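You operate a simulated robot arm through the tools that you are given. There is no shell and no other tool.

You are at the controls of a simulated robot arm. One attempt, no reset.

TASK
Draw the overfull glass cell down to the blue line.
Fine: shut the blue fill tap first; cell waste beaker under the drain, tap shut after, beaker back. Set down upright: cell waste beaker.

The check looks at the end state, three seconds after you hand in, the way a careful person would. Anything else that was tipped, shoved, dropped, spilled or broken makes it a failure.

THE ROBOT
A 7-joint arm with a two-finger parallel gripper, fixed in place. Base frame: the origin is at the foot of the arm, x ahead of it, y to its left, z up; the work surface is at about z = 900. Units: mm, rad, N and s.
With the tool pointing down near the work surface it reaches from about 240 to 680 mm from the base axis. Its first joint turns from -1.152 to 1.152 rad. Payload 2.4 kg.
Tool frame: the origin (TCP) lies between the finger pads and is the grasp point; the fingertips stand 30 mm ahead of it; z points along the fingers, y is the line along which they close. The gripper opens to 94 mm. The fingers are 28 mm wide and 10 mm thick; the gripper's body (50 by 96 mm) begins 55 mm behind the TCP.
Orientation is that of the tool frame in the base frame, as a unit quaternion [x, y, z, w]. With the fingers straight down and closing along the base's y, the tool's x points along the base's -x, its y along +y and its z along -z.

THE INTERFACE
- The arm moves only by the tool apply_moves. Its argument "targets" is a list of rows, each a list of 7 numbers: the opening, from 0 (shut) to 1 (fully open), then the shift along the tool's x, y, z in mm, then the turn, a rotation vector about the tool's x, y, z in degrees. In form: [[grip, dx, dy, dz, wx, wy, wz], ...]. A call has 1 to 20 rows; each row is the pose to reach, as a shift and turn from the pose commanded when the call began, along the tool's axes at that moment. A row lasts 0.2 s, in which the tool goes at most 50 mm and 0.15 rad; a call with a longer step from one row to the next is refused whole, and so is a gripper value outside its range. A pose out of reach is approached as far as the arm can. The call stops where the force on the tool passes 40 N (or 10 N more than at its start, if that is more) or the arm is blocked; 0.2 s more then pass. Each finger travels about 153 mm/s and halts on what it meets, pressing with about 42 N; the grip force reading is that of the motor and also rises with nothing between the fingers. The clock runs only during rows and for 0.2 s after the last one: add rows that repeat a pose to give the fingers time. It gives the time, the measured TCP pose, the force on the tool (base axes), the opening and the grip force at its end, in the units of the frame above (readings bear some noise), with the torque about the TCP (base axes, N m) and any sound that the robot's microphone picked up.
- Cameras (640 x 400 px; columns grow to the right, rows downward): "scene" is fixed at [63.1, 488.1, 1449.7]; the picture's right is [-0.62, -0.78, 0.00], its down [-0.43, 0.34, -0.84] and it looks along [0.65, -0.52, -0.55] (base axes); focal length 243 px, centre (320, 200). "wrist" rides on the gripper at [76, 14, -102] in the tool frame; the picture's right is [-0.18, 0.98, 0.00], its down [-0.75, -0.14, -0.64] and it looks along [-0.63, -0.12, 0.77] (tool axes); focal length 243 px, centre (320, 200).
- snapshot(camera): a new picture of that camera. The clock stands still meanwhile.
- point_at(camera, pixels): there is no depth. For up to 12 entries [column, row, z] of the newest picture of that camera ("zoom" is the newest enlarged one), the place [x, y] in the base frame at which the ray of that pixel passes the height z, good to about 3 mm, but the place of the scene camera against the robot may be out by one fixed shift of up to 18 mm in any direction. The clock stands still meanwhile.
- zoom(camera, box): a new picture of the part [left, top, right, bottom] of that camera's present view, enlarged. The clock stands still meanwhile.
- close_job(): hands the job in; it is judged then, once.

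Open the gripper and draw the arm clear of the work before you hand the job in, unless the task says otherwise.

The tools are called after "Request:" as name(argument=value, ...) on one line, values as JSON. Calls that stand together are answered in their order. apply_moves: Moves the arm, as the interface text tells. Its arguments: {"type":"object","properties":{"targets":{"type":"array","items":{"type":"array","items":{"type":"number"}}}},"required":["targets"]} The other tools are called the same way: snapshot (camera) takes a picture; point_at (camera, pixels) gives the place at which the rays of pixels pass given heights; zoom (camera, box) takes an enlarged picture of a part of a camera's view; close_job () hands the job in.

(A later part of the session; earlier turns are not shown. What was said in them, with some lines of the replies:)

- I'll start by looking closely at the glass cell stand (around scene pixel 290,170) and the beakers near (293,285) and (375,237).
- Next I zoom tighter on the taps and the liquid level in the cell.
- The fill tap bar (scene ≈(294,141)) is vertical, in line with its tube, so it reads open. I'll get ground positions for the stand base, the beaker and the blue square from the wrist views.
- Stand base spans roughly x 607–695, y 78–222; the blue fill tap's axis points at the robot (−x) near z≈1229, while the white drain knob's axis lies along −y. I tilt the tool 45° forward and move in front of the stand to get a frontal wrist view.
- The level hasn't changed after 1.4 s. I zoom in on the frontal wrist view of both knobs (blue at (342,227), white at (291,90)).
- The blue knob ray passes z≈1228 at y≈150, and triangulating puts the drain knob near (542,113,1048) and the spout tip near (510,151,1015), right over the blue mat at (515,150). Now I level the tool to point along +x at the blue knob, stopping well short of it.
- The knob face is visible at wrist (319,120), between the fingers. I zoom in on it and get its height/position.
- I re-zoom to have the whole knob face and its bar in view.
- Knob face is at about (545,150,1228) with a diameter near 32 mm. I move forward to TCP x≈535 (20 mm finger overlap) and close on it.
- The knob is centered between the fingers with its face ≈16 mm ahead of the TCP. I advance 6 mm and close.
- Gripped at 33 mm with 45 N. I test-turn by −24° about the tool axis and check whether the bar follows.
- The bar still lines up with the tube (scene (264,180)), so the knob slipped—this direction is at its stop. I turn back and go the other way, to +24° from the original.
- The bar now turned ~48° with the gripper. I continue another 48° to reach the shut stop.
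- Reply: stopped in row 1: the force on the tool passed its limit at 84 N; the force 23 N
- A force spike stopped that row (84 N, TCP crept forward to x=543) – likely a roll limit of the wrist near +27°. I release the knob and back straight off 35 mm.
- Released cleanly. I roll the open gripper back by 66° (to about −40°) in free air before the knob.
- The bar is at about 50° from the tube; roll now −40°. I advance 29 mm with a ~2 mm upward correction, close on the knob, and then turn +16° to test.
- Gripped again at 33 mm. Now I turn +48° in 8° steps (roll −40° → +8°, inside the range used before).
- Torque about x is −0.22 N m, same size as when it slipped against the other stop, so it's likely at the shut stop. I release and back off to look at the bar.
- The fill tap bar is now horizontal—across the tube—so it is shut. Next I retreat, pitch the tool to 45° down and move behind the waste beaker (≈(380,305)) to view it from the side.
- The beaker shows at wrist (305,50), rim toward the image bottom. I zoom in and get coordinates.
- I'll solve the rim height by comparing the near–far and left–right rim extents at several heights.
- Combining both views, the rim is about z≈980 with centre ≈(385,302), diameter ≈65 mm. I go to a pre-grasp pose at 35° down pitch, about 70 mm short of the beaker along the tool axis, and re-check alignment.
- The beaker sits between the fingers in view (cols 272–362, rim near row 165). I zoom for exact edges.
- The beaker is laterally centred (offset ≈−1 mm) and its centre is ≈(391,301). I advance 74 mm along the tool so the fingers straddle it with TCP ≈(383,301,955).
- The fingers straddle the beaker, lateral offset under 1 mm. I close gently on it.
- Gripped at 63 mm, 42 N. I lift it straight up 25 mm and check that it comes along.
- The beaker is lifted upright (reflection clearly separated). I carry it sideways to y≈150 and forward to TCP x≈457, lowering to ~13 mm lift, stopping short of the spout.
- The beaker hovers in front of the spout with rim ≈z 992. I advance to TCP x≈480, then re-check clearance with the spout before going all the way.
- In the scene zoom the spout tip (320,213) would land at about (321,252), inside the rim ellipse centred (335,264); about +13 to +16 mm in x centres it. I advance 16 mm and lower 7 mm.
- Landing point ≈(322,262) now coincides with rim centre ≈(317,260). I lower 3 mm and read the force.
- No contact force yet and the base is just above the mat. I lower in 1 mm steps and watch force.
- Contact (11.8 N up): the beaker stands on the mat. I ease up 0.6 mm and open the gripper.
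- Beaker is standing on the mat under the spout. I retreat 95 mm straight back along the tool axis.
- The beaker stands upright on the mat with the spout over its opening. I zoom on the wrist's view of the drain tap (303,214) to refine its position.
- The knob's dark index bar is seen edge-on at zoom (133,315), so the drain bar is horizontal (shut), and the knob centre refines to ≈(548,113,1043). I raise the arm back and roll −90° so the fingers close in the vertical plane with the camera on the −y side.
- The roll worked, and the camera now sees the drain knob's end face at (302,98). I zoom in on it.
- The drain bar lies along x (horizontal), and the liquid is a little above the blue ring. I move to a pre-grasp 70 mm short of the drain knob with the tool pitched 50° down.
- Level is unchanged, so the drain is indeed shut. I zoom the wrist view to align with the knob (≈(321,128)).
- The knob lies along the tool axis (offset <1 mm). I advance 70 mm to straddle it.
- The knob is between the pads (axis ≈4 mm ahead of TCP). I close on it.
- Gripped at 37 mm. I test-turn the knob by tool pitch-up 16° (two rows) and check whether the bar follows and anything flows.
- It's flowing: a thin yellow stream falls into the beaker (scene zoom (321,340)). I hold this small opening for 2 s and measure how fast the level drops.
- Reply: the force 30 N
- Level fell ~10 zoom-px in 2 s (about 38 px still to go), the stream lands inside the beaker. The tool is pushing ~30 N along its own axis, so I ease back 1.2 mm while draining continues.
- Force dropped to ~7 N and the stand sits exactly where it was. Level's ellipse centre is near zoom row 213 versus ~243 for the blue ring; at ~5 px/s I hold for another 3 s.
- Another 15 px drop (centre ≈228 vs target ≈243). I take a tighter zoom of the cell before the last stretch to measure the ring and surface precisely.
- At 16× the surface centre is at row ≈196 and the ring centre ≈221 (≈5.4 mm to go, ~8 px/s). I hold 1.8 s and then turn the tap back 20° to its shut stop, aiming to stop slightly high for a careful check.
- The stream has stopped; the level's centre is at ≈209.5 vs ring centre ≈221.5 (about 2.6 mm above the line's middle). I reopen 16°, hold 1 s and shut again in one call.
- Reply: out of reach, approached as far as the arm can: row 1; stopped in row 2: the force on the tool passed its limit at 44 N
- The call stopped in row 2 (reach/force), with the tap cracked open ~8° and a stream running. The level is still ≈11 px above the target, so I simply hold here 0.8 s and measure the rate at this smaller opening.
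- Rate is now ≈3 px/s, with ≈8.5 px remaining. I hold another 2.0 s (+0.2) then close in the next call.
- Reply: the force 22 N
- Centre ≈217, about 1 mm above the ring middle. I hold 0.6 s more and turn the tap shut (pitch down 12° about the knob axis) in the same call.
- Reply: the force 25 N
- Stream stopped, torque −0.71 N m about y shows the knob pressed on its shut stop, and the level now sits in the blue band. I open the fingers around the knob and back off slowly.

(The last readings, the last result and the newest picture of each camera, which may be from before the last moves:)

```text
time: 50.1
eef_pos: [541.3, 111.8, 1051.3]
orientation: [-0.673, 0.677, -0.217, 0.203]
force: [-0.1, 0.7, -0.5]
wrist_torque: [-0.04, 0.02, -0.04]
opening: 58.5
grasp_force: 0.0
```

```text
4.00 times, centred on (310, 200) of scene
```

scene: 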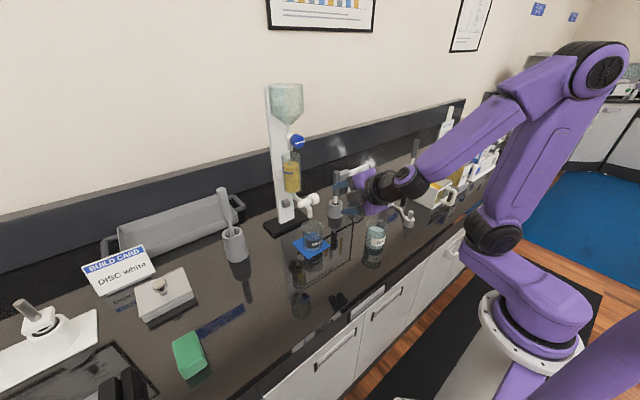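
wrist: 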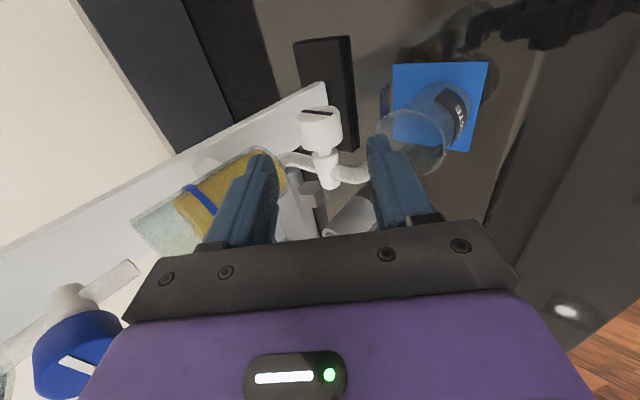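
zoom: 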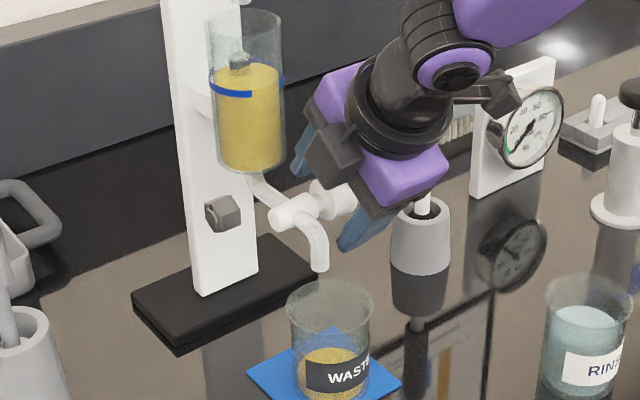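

Released with zero residual force. I retreat straight back along the tool axis 75 mm.

Request:
apply_moves(targets=[[0.62, 0, 0, -10, 0, 0, 0], [0.62, 0, 0, -25, 0, 0, 0], [0.62, 0, 0, -45, 0, 0, 0], [0.62, 0, 0, -65, 0, 0, 0], [0.62, 0, 0, -75, 0, 0, 0]])

Request:
snapshot(camera="wrist")

Request:
snapshot(camera="scene")

```text
time: 51.3
eef_pos: [498.3, 114.1, 1113.1]
orientation: [-0.674, 0.676, -0.218, 0.203]
force: [0.4, 1.3, 0.4]
wrist_torque: [0.02, 0.02, 0.03]
opening: 58.3
grasp_force: 0.1
```

```text
taken
```

wrist: 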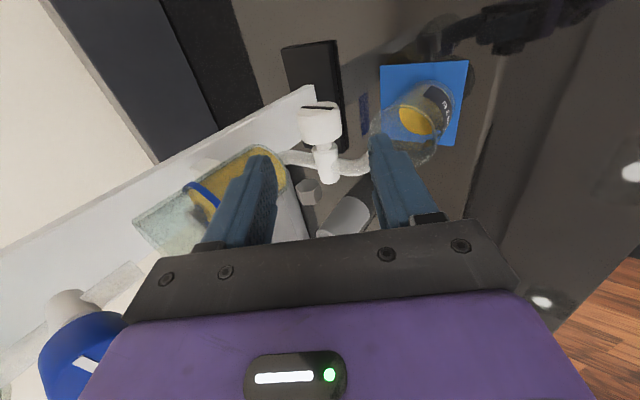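

```text
taken
```

scene: 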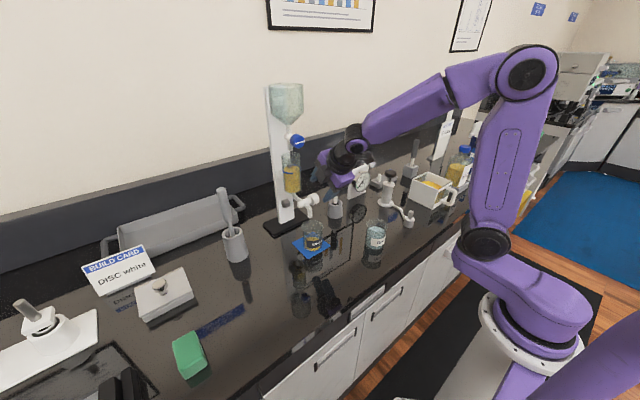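

Everything is clear. I back off to (430,150,1143), rolling the gripper back +90°, to set up a level frontal view of the cell.

Request:
apply_moves(targets=[[0.62, -8, 10, -20, 0, 0, 0], [0.62, -18, 20, -40, 0, 0, 7], [0.62, -27, 30, -55, 0, 0, 15], [0.7, -36, 38.7, -63.4, 0, 0, 23], [0.8, -36, 38.7, -63.4, 0, 0, 31], [0.9, -36, 38.7, -63.4, 0, 0, 39], [1, -36, 38.7, -63.4, 0, 0, 47], [1, -36, 38.7, -63.4, 0, 0, 55], [1, -36, 38.7, -63.4, 0, 0, 63], [1, -36, 38.7, -63.4, 0, 0, 71], [1, -36, 38.7, -63.4, 0, 0, 79], [1, -36, 38.7, -63.4, 0, 0, 87], [1, -36, 38.7, -63.4, 0, 0, 90], [1, -36, 38.7, -63.4, 0, 0, 90]])

Request:
snapshot(camera="wrist")

```text
time: 54.3
eef_pos: [431.5, 151.0, 1142.8]
orientation: [0.004, 0.955, -0.01, 0.298]
force: [0.5, 0.0, 0.1]
wrist_torque: [-0.03, 0.0, -0.01]
opening: 93.8
grasp_force: 0.0
```

```text
taken
```

wrist: 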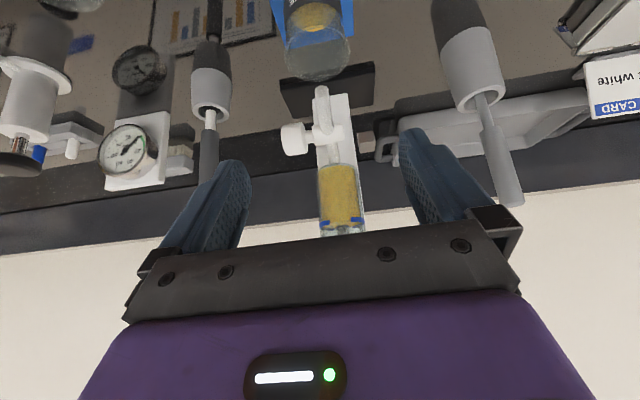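

Now I pitch up 20° (to 35° down) for a level view of the blue ring and surface.

Request:
apply_moves(targets=[[1, 0, 0, 0, -0.4, -7, 0.1], [1, 0, 0, 0, -0.8, -14, 0.3], [1, 0, 0, 0, -1.2, -20.3, 0.4], [1, 0, 0, 0, -1.2, -20.3, 0.4]])

Request:
snapshot(camera="wrist")

Request:
zoom(camera="wrist", box=[300, 150, 380, 200])

Request:
zoom(camera="scene", box=[276, 158, 308, 178])

```text
time: 55.3
eef_pos: [433.4, 151.3, 1142.6]
orientation: [0.001, 0.887, 0.0, 0.461]
force: [0.4, 0.4, -0.3]
wrist_torque: [-0.02, 0.05, -0.01]
opening: 94.1
grasp_force: 0.0
```

```text
taken
```

wrist: 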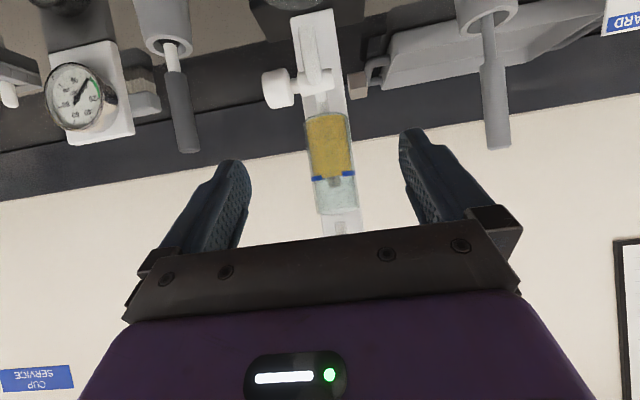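

```text
8.00 times, centred on (340, 175) of wrist
```

zoom: 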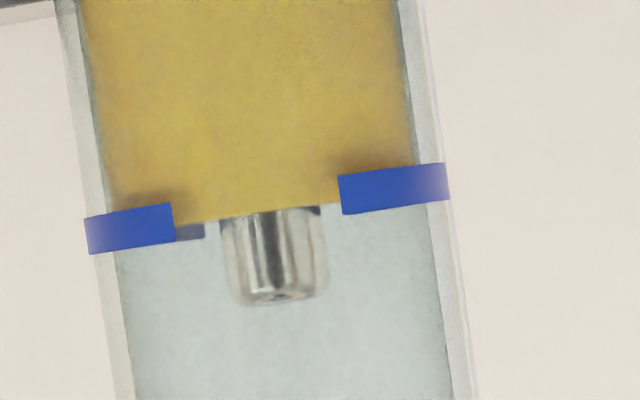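

```text
16.00 times, centred on (292, 168) of scene
```

zoom: 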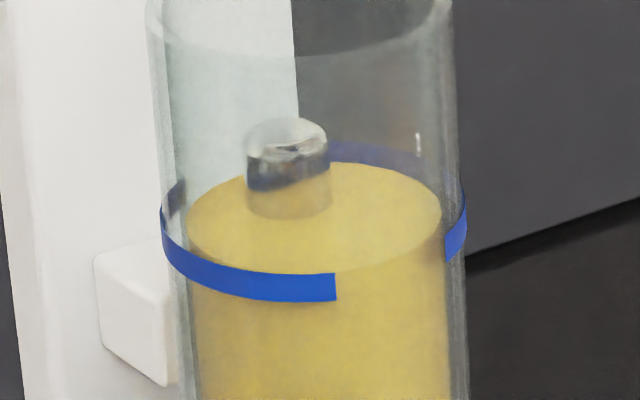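

The level view (8× zoom) shows the surface edge (175,227)–(340,203) lying within the blue band (mid ≈222–195), i.e. under 1 mm from its middle, and no stream. Bar geometry says the drain knob is back horizontal. Next I go down to the beaker's pre-grasp pose.

Request:
apply_moves(targets=[[1, 28, -0.5, 15, 0, 0, 0], [1, 57, -1, 30, 0, 0, 0], [1, 86, -1.3, 46, 0, 0, 0], [1, 114.5, -1.3, 61.4, 0, 0, 0], [1, 114.5, -1.3, 61.4, 0, 0, 0]])

Request:
snapshot(camera="wrist")

Request:
zoom(camera="scene", box=[260, 150, 380, 260])

```text
time: 56.5
eef_pos: [430.8, 154.9, 1030.0]
orientation: [-0.004, 0.889, -0.01, 0.458]
force: [-0.4, -0.3, -0.9]
wrist_torque: [0.04, -0.02, -0.01]
opening: 93.9
grasp_force: 0.1
out of reach, approached as far as the arm can: row 3, 4, 5
```

```text
taken
```

wrist: 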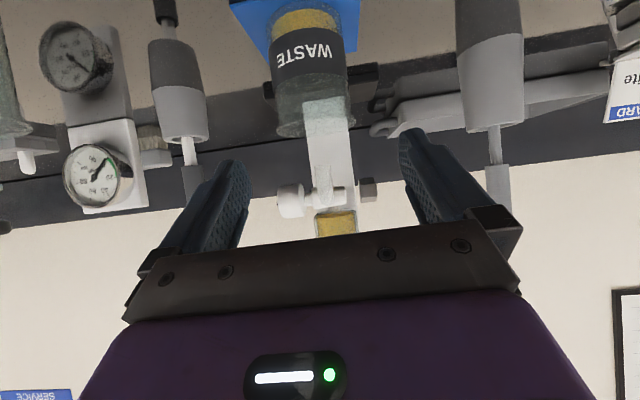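

```text
3.64 times, centred on (320, 205) of scene
```

zoom: 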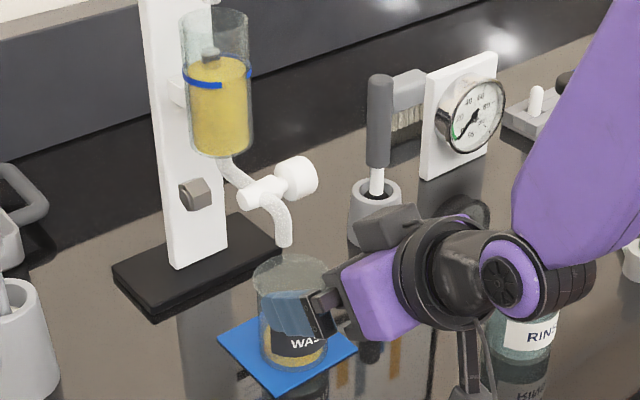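

The last rows were reported out of reach (arm stopped at (431,155,1030)), so the joint configuration has drifted. I look at the whole arm before correcting.

Request:
snapshot(camera="scene")

```text
taken
```

scene: 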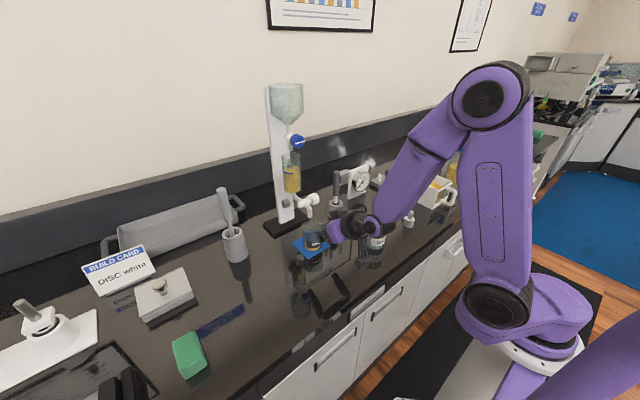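

The shoulder/elbow posture differs from before (elbow much further forward), so I'll go back up toward the start pose in free air to recover a better posture. First straight up ~110 mm and slightly back.

Request:
apply_moves(targets=[[1, -20, 0, -20, 0, 0, 0], [1, -40, 0, -40, 0, 0, 0], [1, -60, 0, -60, 0, 0, 0], [1, -78, 0, -79, 0, 0, 0], [1, -78, 0, -79, 0, 0, 0]])

Request:
snapshot(camera="scene")

```text
time: 57.7
eef_pos: [412.5, 155.5, 1140.4]
orientation: [0.0, 0.887, 0.001, 0.461]
force: [0.3, 0.1, 0.4]
wrist_torque: [0.01, 0.0, 0.01]
opening: 93.9
grasp_force: 0.1
```

```text
taken
```

scene: 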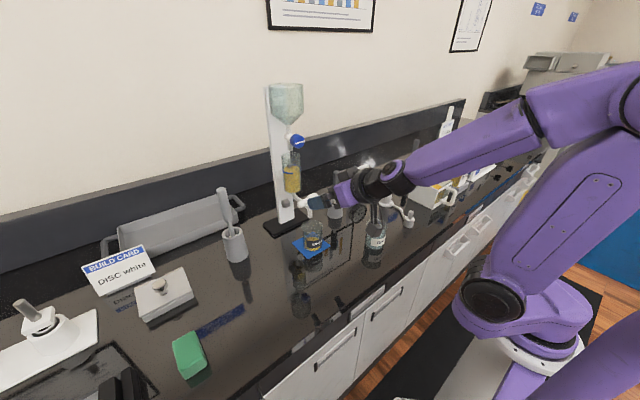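

Joint 1 appears to have swung to its +1.15 rad limit (shoulder now to the left of the base). I return to the start pose (tool down, (339,82,1340)) to unwind it.

Request:
apply_moves(targets=[[1, -15, -9, -22, 0, 7, 0], [1, -30, -18, -44, 0, 14, 0], [1, -46, -27, -66, 0, 21, 0], [1, -61, -36, -88, 0, 28, 0], [1, -76, -46, -110, 0, 35, 0], [1, -92, -55, -131, 0, 42, 0], [1, -107, -64, -153, 0, 49, 0], [1, -122, -73, -175, 0, 55, 0], [1, -122, -73, -175, 0, 55, 0]])

Request:
snapshot(camera="scene")

```text
time: 59.7
eef_pos: [338.5, 80.9, 1339.3]
orientation: [0.001, 1.0, 0.001, -0.001]
force: [-1.1, 0.3, 0.2]
wrist_torque: [-0.01, -0.04, 0.0]
opening: 94.0
grasp_force: 0.1
out of reach, approached as far as the arm can: row 1
```

```text
taken
```

scene: 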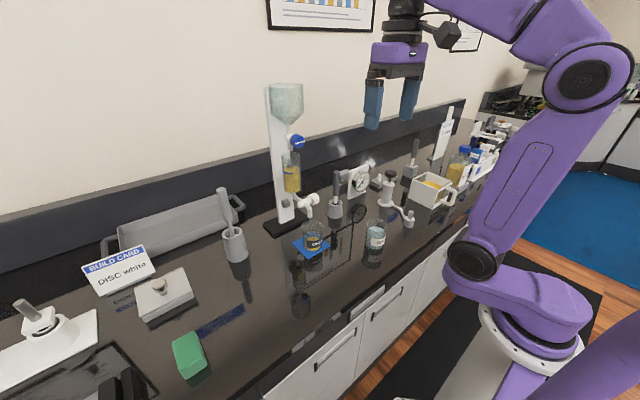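

Back at the start pose with a near-original posture (shoulder at (478,260)). I now go via (380,150,1180) at 45° pitch towards the beaker's pre-grasp.

Request:
apply_moves(targets=[[1, -6, 10, 23, 0, -7, 0], [1, -12, 20, 46, 0, -14, 0], [1, -18, 30, 69, 0, -21, 0], [1, -24, 40, 92, 0, -28, 0], [1, -30, 50, 115, 0, -35, 0], [1, -36, 60, 138, 0, -41, 0], [1, -41, 69, 160, 0, -45, 0], [1, -41, 69, 160, 0, -45, 0]])

Request:
snapshot(camera="scene")

```text
time: 61.5
eef_pos: [379.2, 149.9, 1180.1]
orientation: [0.0, 0.924, 0.001, 0.383]
force: [0.3, -0.6, -1.2]
wrist_torque: [-0.03, 0.02, -0.03]
opening: 93.9
grasp_force: 0.2
```

```text
taken
```

scene: 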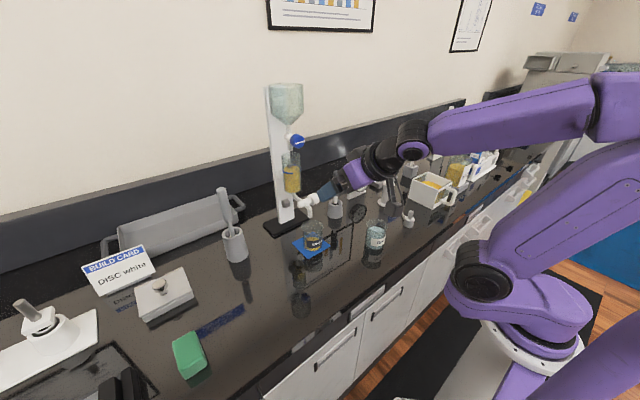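

Posture matches the original one at this place. I replicate the earlier successful route: first to (300,305,1080) at 45° pitch.

Request:
apply_moves(targets=[[1, 21, 26, 2, 0, 0, 0], [1, 42, 52, 5, 0, 0, 0], [1, 63, 78, 7, 0, 0, 0], [1, 84, 104, 10, 0, 0, 0], [1, 105, 130, 12, 0, 0, 0], [1, 126, 155, 15, 0, 0, 0], [1, 126, 155, 15, 0, 0, 0]])

Request:
snapshot(camera="scene")

```text
time: 63.1
eef_pos: [301.1, 306.6, 1079.5]
orientation: [0.001, 0.924, 0.0, 0.383]
force: [0.4, 0.0, 0.3]
wrist_torque: [0.02, -0.01, 0.01]
opening: 94.1
grasp_force: 0.1
```

```text
taken
```

scene: 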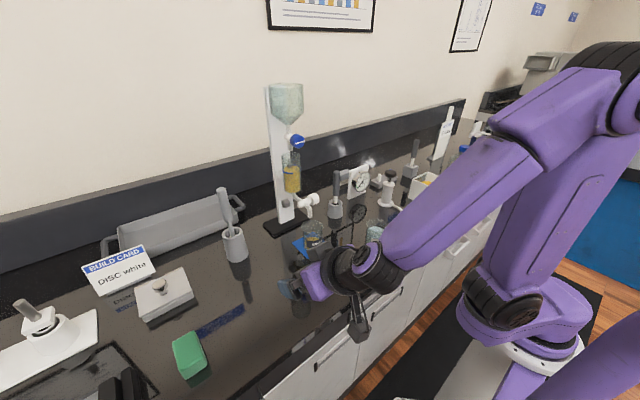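

Joint 1 sits naturally near its limit at that far-left pose, which is expected; the mat pose should be comfortable. I move across to (400,150,1060) at 45° pitch.

Request:
apply_moves(targets=[[1, -9, -26, 14, 0, 0, 0], [1, -18, -52, 28, 0, 0, 0], [1, -28, -78, 42, 0, 0, 0], [1, -37, -104, 56, 0, 0, 0], [1, -47, -130, 70, 0, 0, 0], [1, -56, -156, 84, 0, 0, 0], [1, -56, -156, 84, 0, 0, 0]])

Request:
snapshot(camera="scene")

```text
time: 64.7
eef_pos: [399.9, 147.9, 1060.0]
orientation: [0.0, 0.924, 0.0, 0.382]
force: [0.7, 0.8, 0.1]
wrist_torque: [-0.04, -0.01, -0.02]
opening: 94.1
grasp_force: 0.1
```

```text
taken
```

scene: 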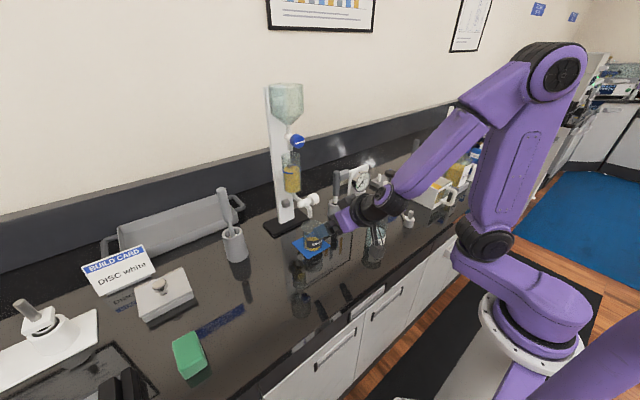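

Posture looks good here. I go to the beaker pre-grasp (418,150,1013) at 35° pitch.

Request:
apply_moves(targets=[[1, 7, 0.7, 15, 0, -3.5, 0], [1, 14, 1.4, 30, 0, -7, 0], [1, 20.5, 2, 46, 0, -10, 0], [1, 20.5, 2, 46, 0, -10, 0]])

Request:
snapshot(camera="wrist")

Request:
zoom(camera="scene", box=[260, 150, 380, 260])

```text
time: 65.7
eef_pos: [416.6, 152.3, 1013.4]
orientation: [0.001, 0.887, 0.0, 0.461]
force: [-0.3, 1.1, -0.2]
wrist_torque: [0.01, 0.01, 0.02]
opening: 93.9
grasp_force: 0.0
```

```text
taken
```

wrist: 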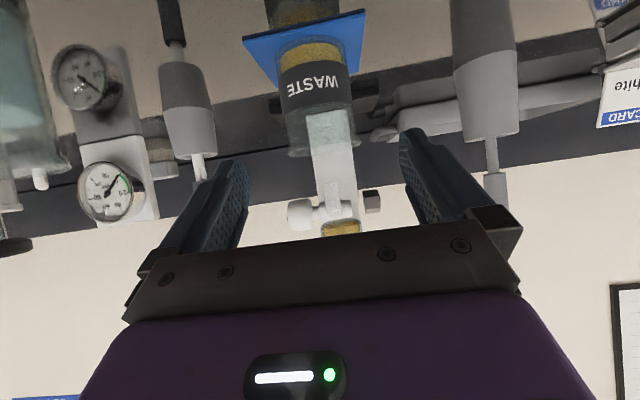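

```text
3.64 times, centred on (320, 205) of scene
```

zoom: 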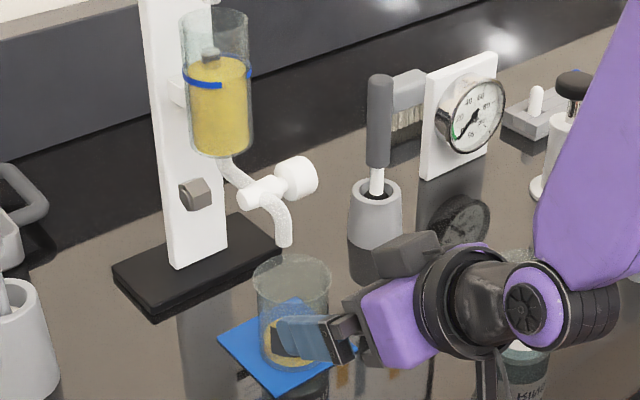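

The view matches the one right after placing (mat at (305,45)), with a ~2 mm lateral offset. I advance 96 mm along the tool axis with −2 mm in y to straddle the beaker.

Request:
apply_moves(targets=[[1, 0, -1, 20, 0, 0, 0], [1, 0, -2, 40, 0, 0, 0], [1, 0, -2.2, 60, 0, 0, 0], [1, 0, -2.2, 80, 0, 0, 0], [1, 0, -2.2, 96, 0, 0, 0], [1, 0, -2.2, 96, 0, 0, 0]])

Request:
snapshot(camera="wrist")

Request:
zoom(camera="scene", box=[260, 170, 360, 260])

```text
time: 67.1
eef_pos: [497.7, 148.6, 958.0]
orientation: [0.001, 0.887, 0.0, 0.461]
force: [0.3, 0.1, 0.3]
wrist_torque: [0.04, -0.03, 0.0]
opening: 94.0
grasp_force: 0.2
```

```text
taken
```

wrist: 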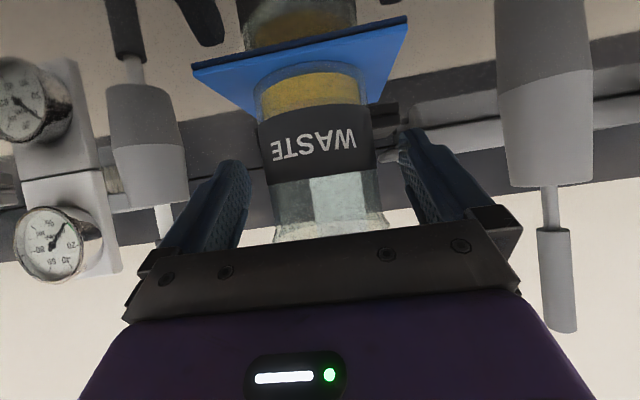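

```text
4.44 times, centred on (310, 215) of scene
```

zoom: 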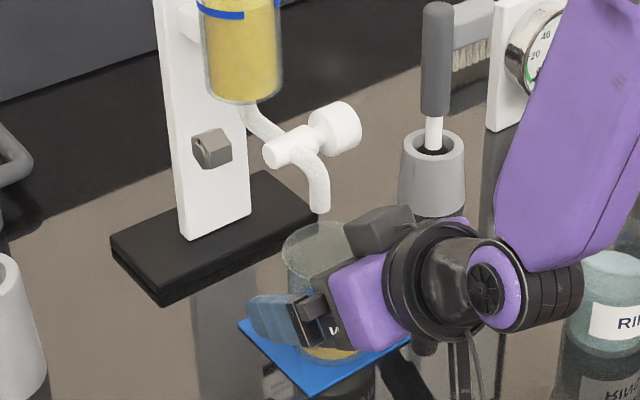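

The beaker sits ~2 mm toward +y in the grip; I correct +1.7 mm and close gently.

Request:
apply_moves(targets=[[1, 0, 1.7, 0, 0, 0, 0], [0.85, 0, 1.7, 0, 0, 0, 0], [0.75, 0, 1.7, 0, 0, 0, 0], [0.68, 0, 1.7, 0, 0, 0, 0], [0.6, 0, 1.7, 0, 0, 0, 0], [0.55, 0, 1.7, 0, 0, 0, 0], [0.55, 0, 1.7, 0, 0, 0, 0]])

Request:
snapshot(camera="wrist")

```text
time: 68.7
eef_pos: [497.9, 150.9, 958.1]
orientation: [0.001, 0.887, -0.001, 0.461]
force: [1.1, -2.2, 1.2]
wrist_torque: [-0.01, -0.06, 0.01]
opening: 63.3
grasp_force: 41.9
```

```text
taken
```

wrist: 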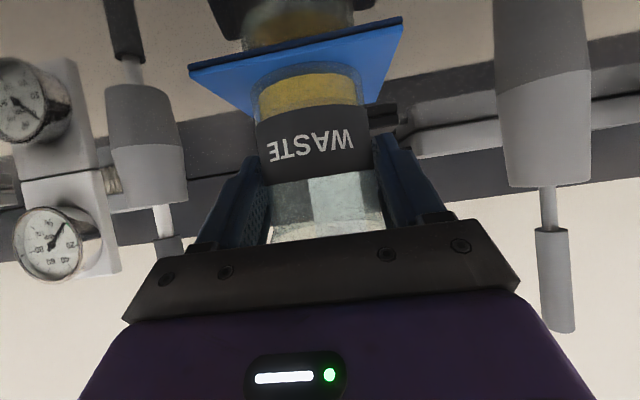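

Gripped as before. I lift 12 mm, then draw it straight back out from under the spout to TCP x≈438.

Request:
apply_moves(targets=[[0.55, -3.3, 0, -2.3, 0, 0, 0], [0.55, -6.5, 0, -4.6, 0, 0, 0], [0.55, -9.8, 0, -6.9, 0, 0, 0], [0.55, -4.1, 0, -15.1, 0, 0, 0], [0.55, 1.7, 0, -23.3, 0, 0, 0], [0.55, 7.4, 0, -31.5, 0, 0, 0], [0.55, 13.1, 0, -39.7, 0, 0, 0], [0.55, 18.9, 0, -47.9, 0, 0, 0], [0.55, 24.6, 0, -56, 0, 0, 0], [0.55, 24.6, 0, -56, 0, 0, 0]])

Request:
snapshot(camera="wrist")

Request:
snapshot(camera="scene")

```text
time: 70.9
eef_pos: [436.3, 150.9, 970.9]
orientation: [0.002, 0.887, -0.001, 0.461]
force: [0.4, -0.6, -0.5]
wrist_torque: [0.02, 0.0, 0.02]
opening: 63.1
grasp_force: 41.8
```

```text
taken
```

wrist: 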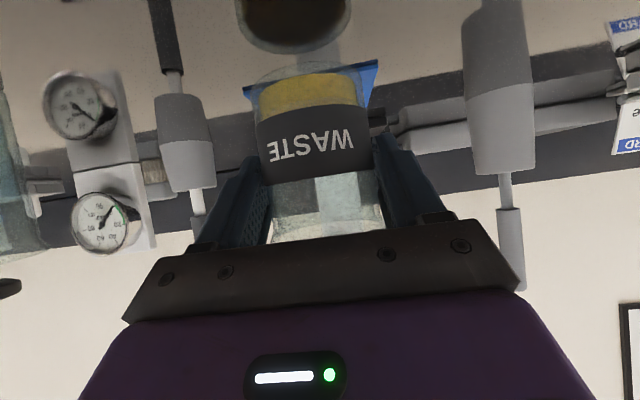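

```text
taken
```

scene: 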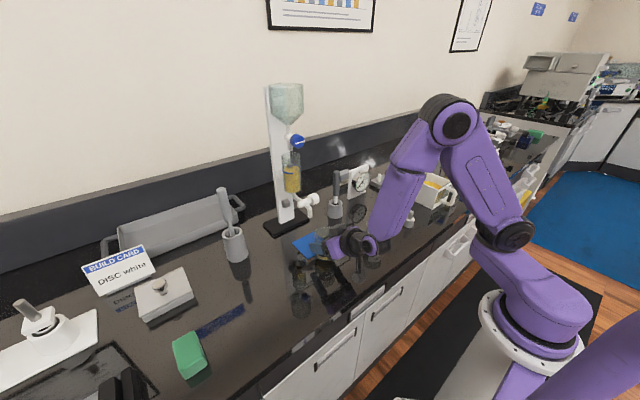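

Beaker is held upright and clear of the spout. I carry it back to above its original spot (TCP ≈(385,300,980)).

Request:
apply_moves(targets=[[0.55, 1.8, 12, -3.8, 0, 0, 0], [0.55, 4.9, 33, -10.4, 0, 0, 0], [0.55, 8.4, 57, -18, 0, 0, 0], [0.55, 12.2, 82, -26, 0, 0, 0], [0.55, 15.9, 107, -34, 0, 0, 0], [0.55, 19.4, 131, -41.5, 0, 0, 0], [0.55, 21.4, 145, -45.8, 0, 0, 0], [0.55, 22.1, 149.3, -47.2, 0, 0, 0], [0.55, 22.1, 149.3, -47.2, 0, 0, 0]])

Request:
snapshot(camera="wrist")

Request:
snapshot(camera="scene")

```text
time: 72.9
eef_pos: [385.0, 301.2, 979.2]
orientation: [0.001, 0.887, 0.0, 0.461]
force: [0.3, 0.8, -1.3]
wrist_torque: [-0.01, 0.01, 0.04]
opening: 63.3
grasp_force: 42.2
```

```text
taken
```

wrist: 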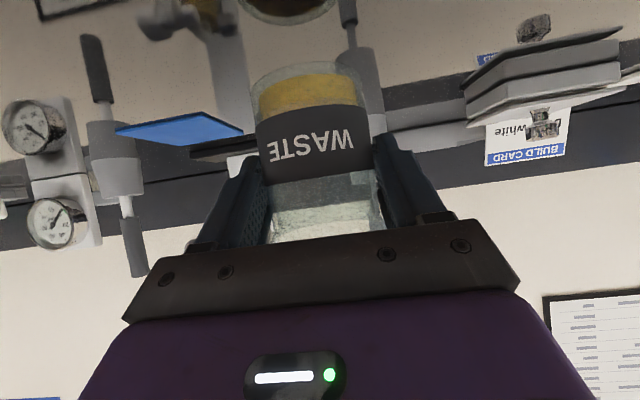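

```text
taken
```

scene: 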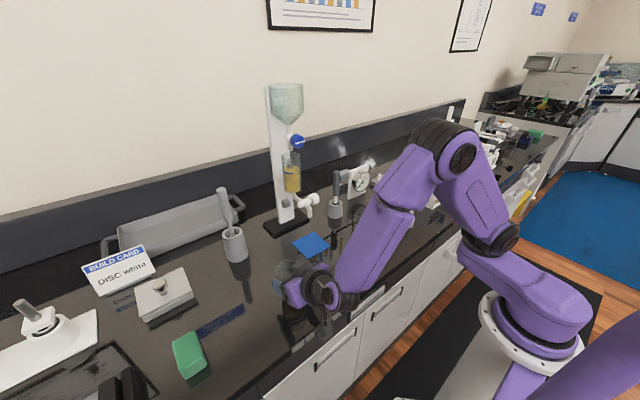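

The view matches the original lift view. I lower 20 mm, then feel for the surface in small steps.

Request:
apply_moves(targets=[[0.55, 4.1, -0.3, 2.9, 0, 0, 0], [0.55, 8.2, -0.6, 5.7, 0, 0, 0], [0.55, 12.3, -0.8, 8.6, 0, 0, 0], [0.55, 16.4, -0.8, 11.5, 0, 0, 0], [0.55, 16.4, -0.8, 11.5, 0, 0, 0]])

Request:
zoom(camera="wrist", box=[200, 0, 440, 150])

```text
time: 74.1
eef_pos: [386.0, 299.5, 959.7]
orientation: [0.001, 0.887, 0.0, 0.461]
force: [0.0, 0.0, -0.5]
wrist_torque: [-0.02, 0.02, 0.01]
opening: 63.4
grasp_force: 42.3
```

```text
2.67 times, centred on (320, 75) of wrist
```

zoom: 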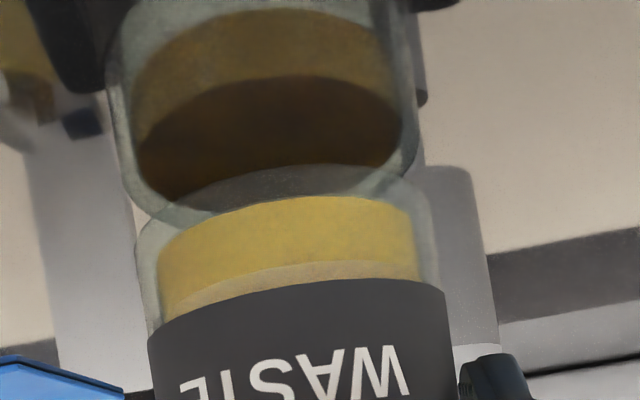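

Still a few mm above the counter (reflection separated from the base). I lower 2.5 mm more.

Request:
apply_moves(targets=[[0.55, 1, 0, 0.7, 0, 0, 0], [0.55, 2, 0, 1.45, 0, 0, 0]])

Request:
zoom(camera="wrist", box=[200, 0, 440, 150])

```text
time: 74.7
eef_pos: [385.6, 299.4, 957.4]
orientation: [0.001, 0.888, 0.0, 0.46]
force: [0.3, -0.7, -1.3]
wrist_torque: [0.0, 0.05, 0.01]
opening: 63.4
grasp_force: 42.0
```

```text
2.67 times, centred on (320, 75) of wrist
```

zoom: 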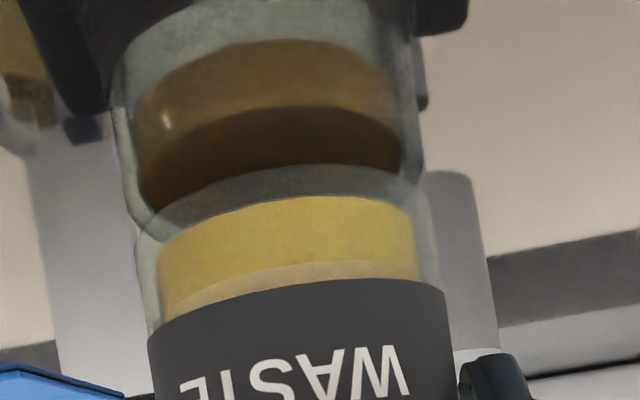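

No contact yet; I lower another 1 mm.

Request:
apply_moves(targets=[[0.55, 0.82, 0, 0.57, 0, 0, 0], [0.55, 0.82, 0, 0.57, 0, 0, 0]])

```text
time: 75.3
eef_pos: [385.9, 299.4, 956.4]
orientation: [0.002, 0.888, -0.001, 0.461]
force: [0.3, 0.7, -1.1]
wrist_torque: [0.01, -0.02, 0.01]
opening: 63.2
grasp_force: 42.1
```

Still no contact; another 1 mm.

Request:
apply_moves(targets=[[0.55, 0.82, 0, 0.57, 0, 0, 0], [0.55, 0.82, 0, 0.57, 0, 0, 0]])

Request:
zoom(camera="wrist", box=[200, 0, 440, 150])

```text
time: 75.9
eef_pos: [385.2, 299.8, 955.4]
orientation: [0.001, 0.888, 0.001, 0.461]
force: [-0.6, -1.0, -0.6]
wrist_torque: [-0.01, -0.03, -0.02]
opening: 63.4
grasp_force: 41.7
```

```text
2.67 times, centred on (320, 75) of wrist
```

zoom: 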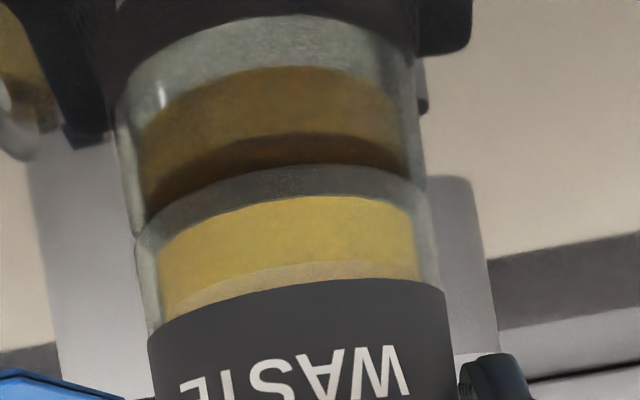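

The base and its reflection have nearly met; I lower 0.8 mm more.

Request:
apply_moves(targets=[[0.55, 0.65, 0, 0.46, 0, 0, 0], [0.55, 0.65, 0, 0.46, 0, 0, 0]])

Request:
zoom(camera="wrist", box=[200, 0, 440, 150])

```text
time: 76.5
eef_pos: [386.0, 299.6, 955.4]
orientation: [0.001, 0.887, 0.001, 0.462]
force: [-1.8, -2.0, 8.2]
wrist_torque: [0.05, 0.19, 0.03]
opening: 63.3
grasp_force: 42.0
```

```text
2.67 times, centred on (320, 75) of wrist
```

zoom: 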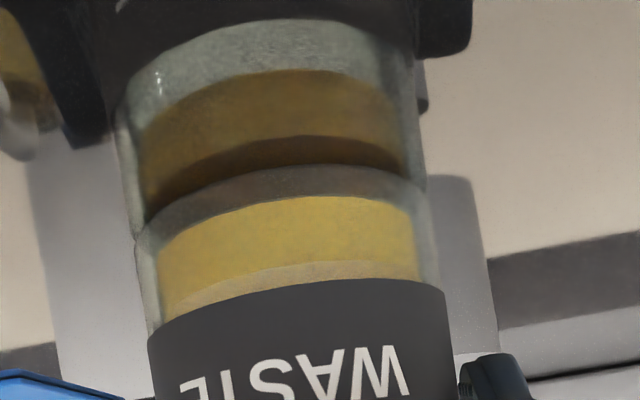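

Contact: 8 N upward. I ease up 0.3 mm and open the fingers gradually.

Request:
apply_moves(targets=[[0.55, -0.25, 0, -0.17, 0, 0, 0], [0.65, -0.25, 0, -0.17, 0, 0, 0], [0.75, -0.25, 0, -0.17, 0, 0, 0], [0.9, -0.25, 0, -0.17, 0, 0, 0], [1, -0.25, 0, -0.17, 0, 0, 0]])

Request:
snapshot(camera="wrist")

```text
time: 77.7
eef_pos: [384.6, 300.3, 953.1]
orientation: [0.001, 0.888, 0.0, 0.461]
force: [0.0, 0.4, 0.1]
wrist_torque: [0.0, -0.02, 0.01]
opening: 94.0
grasp_force: 0.1
```

```text
taken
```

wrist: 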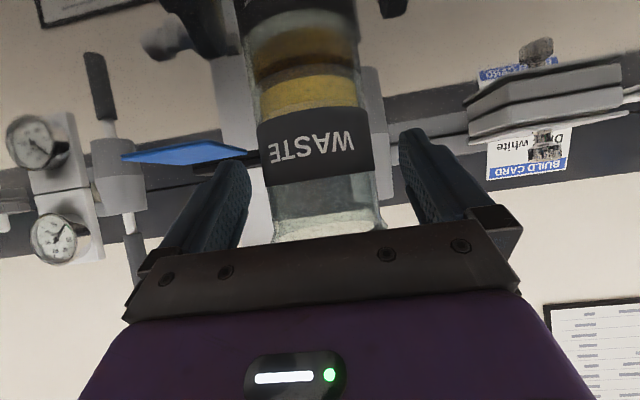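

The beaker stands free between the open fingers. I retreat 90 mm straight back along the tool axis.

Request:
apply_moves(targets=[[1, 0, 0, -10, 0, 0, 0], [1, 0, 0, -30, 0, 0, 0], [1, 0, 0, -50, 0, 0, 0], [1, 0, 0, -70, 0, 0, 0], [1, 0, 0, -90, 0, 0, 0]])

Request:
snapshot(camera="wrist")

Request:
snapshot(camera="scene")

```text
time: 78.9
eef_pos: [311.5, 300.6, 1005.9]
orientation: [0.001, 0.887, 0.0, 0.461]
force: [-0.1, 0.0, 1.1]
wrist_torque: [-0.02, 0.02, -0.01]
opening: 94.0
grasp_force: 0.1
```

```text
taken
```

wrist: 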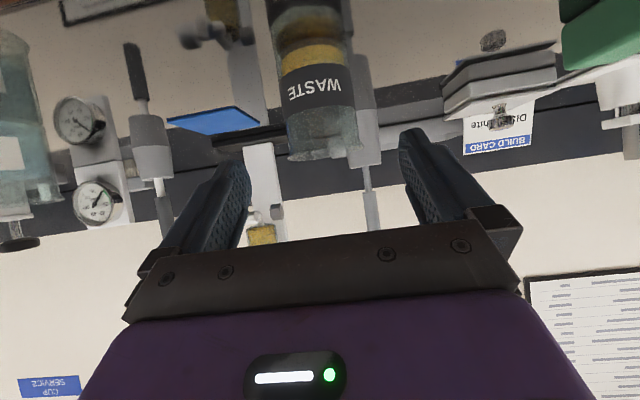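

```text
taken
```

scene: 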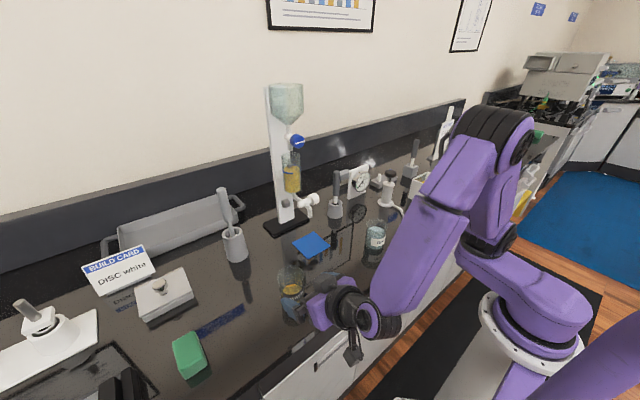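

Beaker is back in place and upright. I raise the arm up and away toward the start pose.

Request:
apply_moves(targets=[[1, -20, 0, -30, 0, 0, 0], [1, -50, 0, -55, 0, 0, 0], [1, -85, -10, -80, 0, 5, 0], [1, -115, -25, -105, 0, 12, 0], [1, -145, -45, -130, 0, 19, 0], [1, -170, -65, -150, 0, 26, 0], [1, -190, -90, -160, 0, 33, 0], [1, -205, -120, -165, 0, 40, 0], [1, -220, -150, -168, 0, 47, 0], [1, -230, -180, -170, 0, 52, 0], [1, -230, -200, -170, 0, 55, 0]])

Request:
snapshot(camera="scene")

Request:
zoom(camera="scene", box=[276, 158, 308, 178])

Request:
zoom(camera="scene", box=[240, 200, 440, 325])

Request:
zoom(camera="scene", box=[260, 180, 340, 230])

```text
time: 81.3
eef_pos: [303.8, 100.1, 1292.8]
orientation: [-0.001, 1.0, 0.001, -0.001]
force: [1.2, -1.2, -0.9]
wrist_torque: [0.0, 0.01, 0.01]
opening: 94.2
grasp_force: 0.1
```

```text
taken
```

scene: 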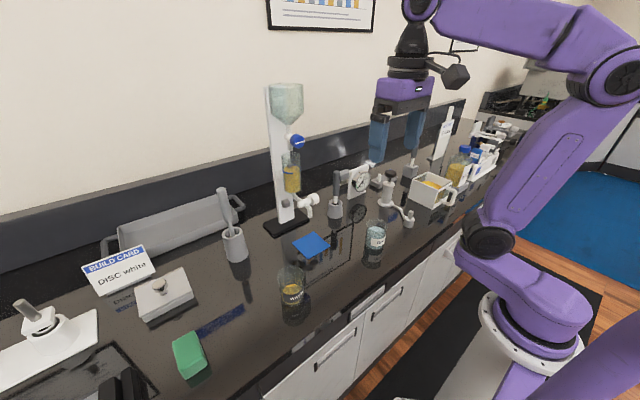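

```text
16.00 times, centred on (292, 168) of scene
```

zoom: 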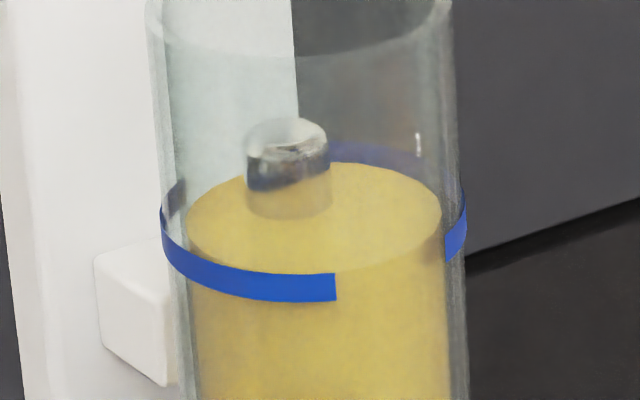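

```text
3.20 times, centred on (340, 262) of scene
```

zoom: 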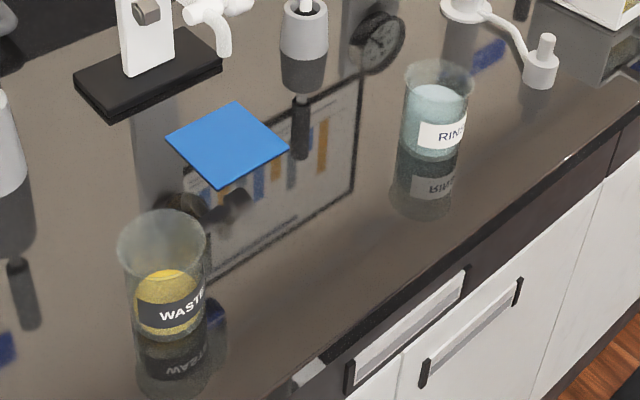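

```text
8.00 times, centred on (300, 205) of scene
```

zoom: 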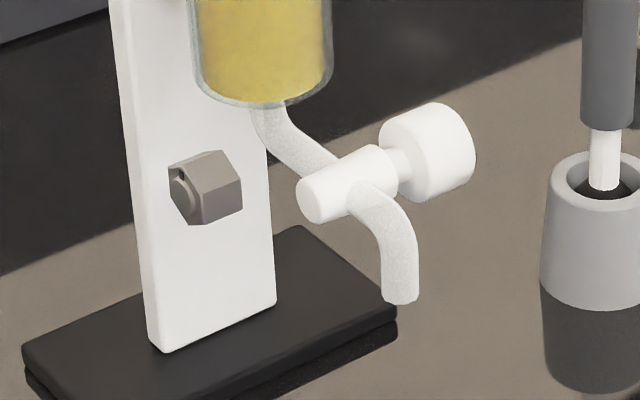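

Stand, mat and the other items look unchanged, and the level is steady. I do a final comparison zoom of the waste beaker and both taps.

Request:
zoom(camera="scene", box=[260, 255, 340, 305])

Request:
zoom(camera="scene", box=[270, 125, 318, 155])

Request:
zoom(camera="wrist", box=[220, 30, 500, 240])

```text
8.00 times, centred on (300, 280) of scene
```

zoom: 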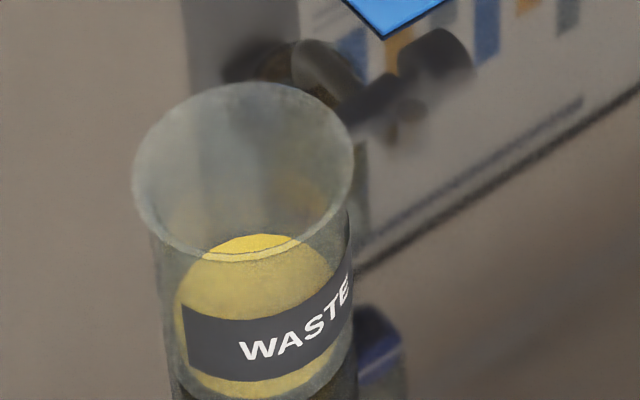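

```text
13.33 times, centred on (294, 140) of scene
```

zoom: 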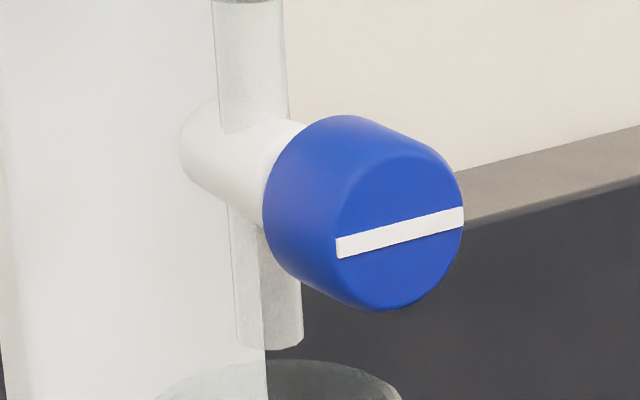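

```text
1.90 times, centred on (360, 135) of wrist
```

zoom: 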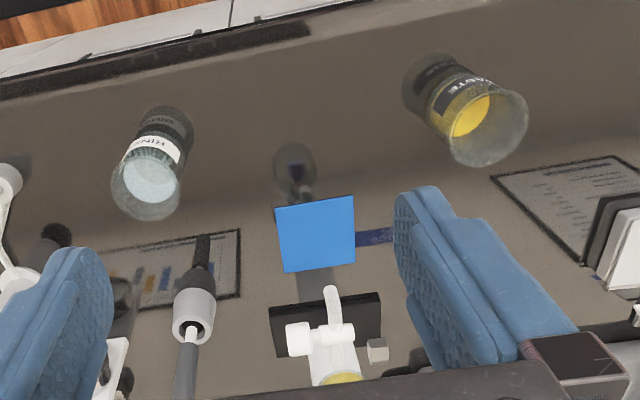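

The job is ready to hand in:
- **Taps:** the blue fill bar is horizontal (shut). The drain knob is back on its shut stop and nothing is dripping.
- **Level:** the surface sits within the blue band, under 1 mm from its middle, and it isn't moving.
- **Waste beaker:** it stands upright about 2 mm from where it started.
- **Arm:** the gripper is open and clear of the work.

Request:
close_job()

```text
The job is handed in.
```

I drew the glass cell down to the blue line. The surface sits inside the line, less than 1 mm from its middle. It stayed steady for about 30 s after I shut the drain.

- **Fill tap:** I shut the blue tap first, and its bar is now horizontal, across the tube.
- **Drain:** I drained the cell into the waste beaker on the blue mat, then turned the drain tap back to its shut stop. Nothing is dripping.
- **Beaker:** The waste beaker is back upright, about 2 mm from where it started, with the drained liquid in it.
- **Rest of the bench:** The stand, mat and rinse beaker look unmoved. The gripper is open and the arm is clear of the work.

Twice while I was turning the taps the arm hit its force limit and stopped, at 84 N on the fill tap and 44 N on the drain tap. I saw no movement or damage afterwards.
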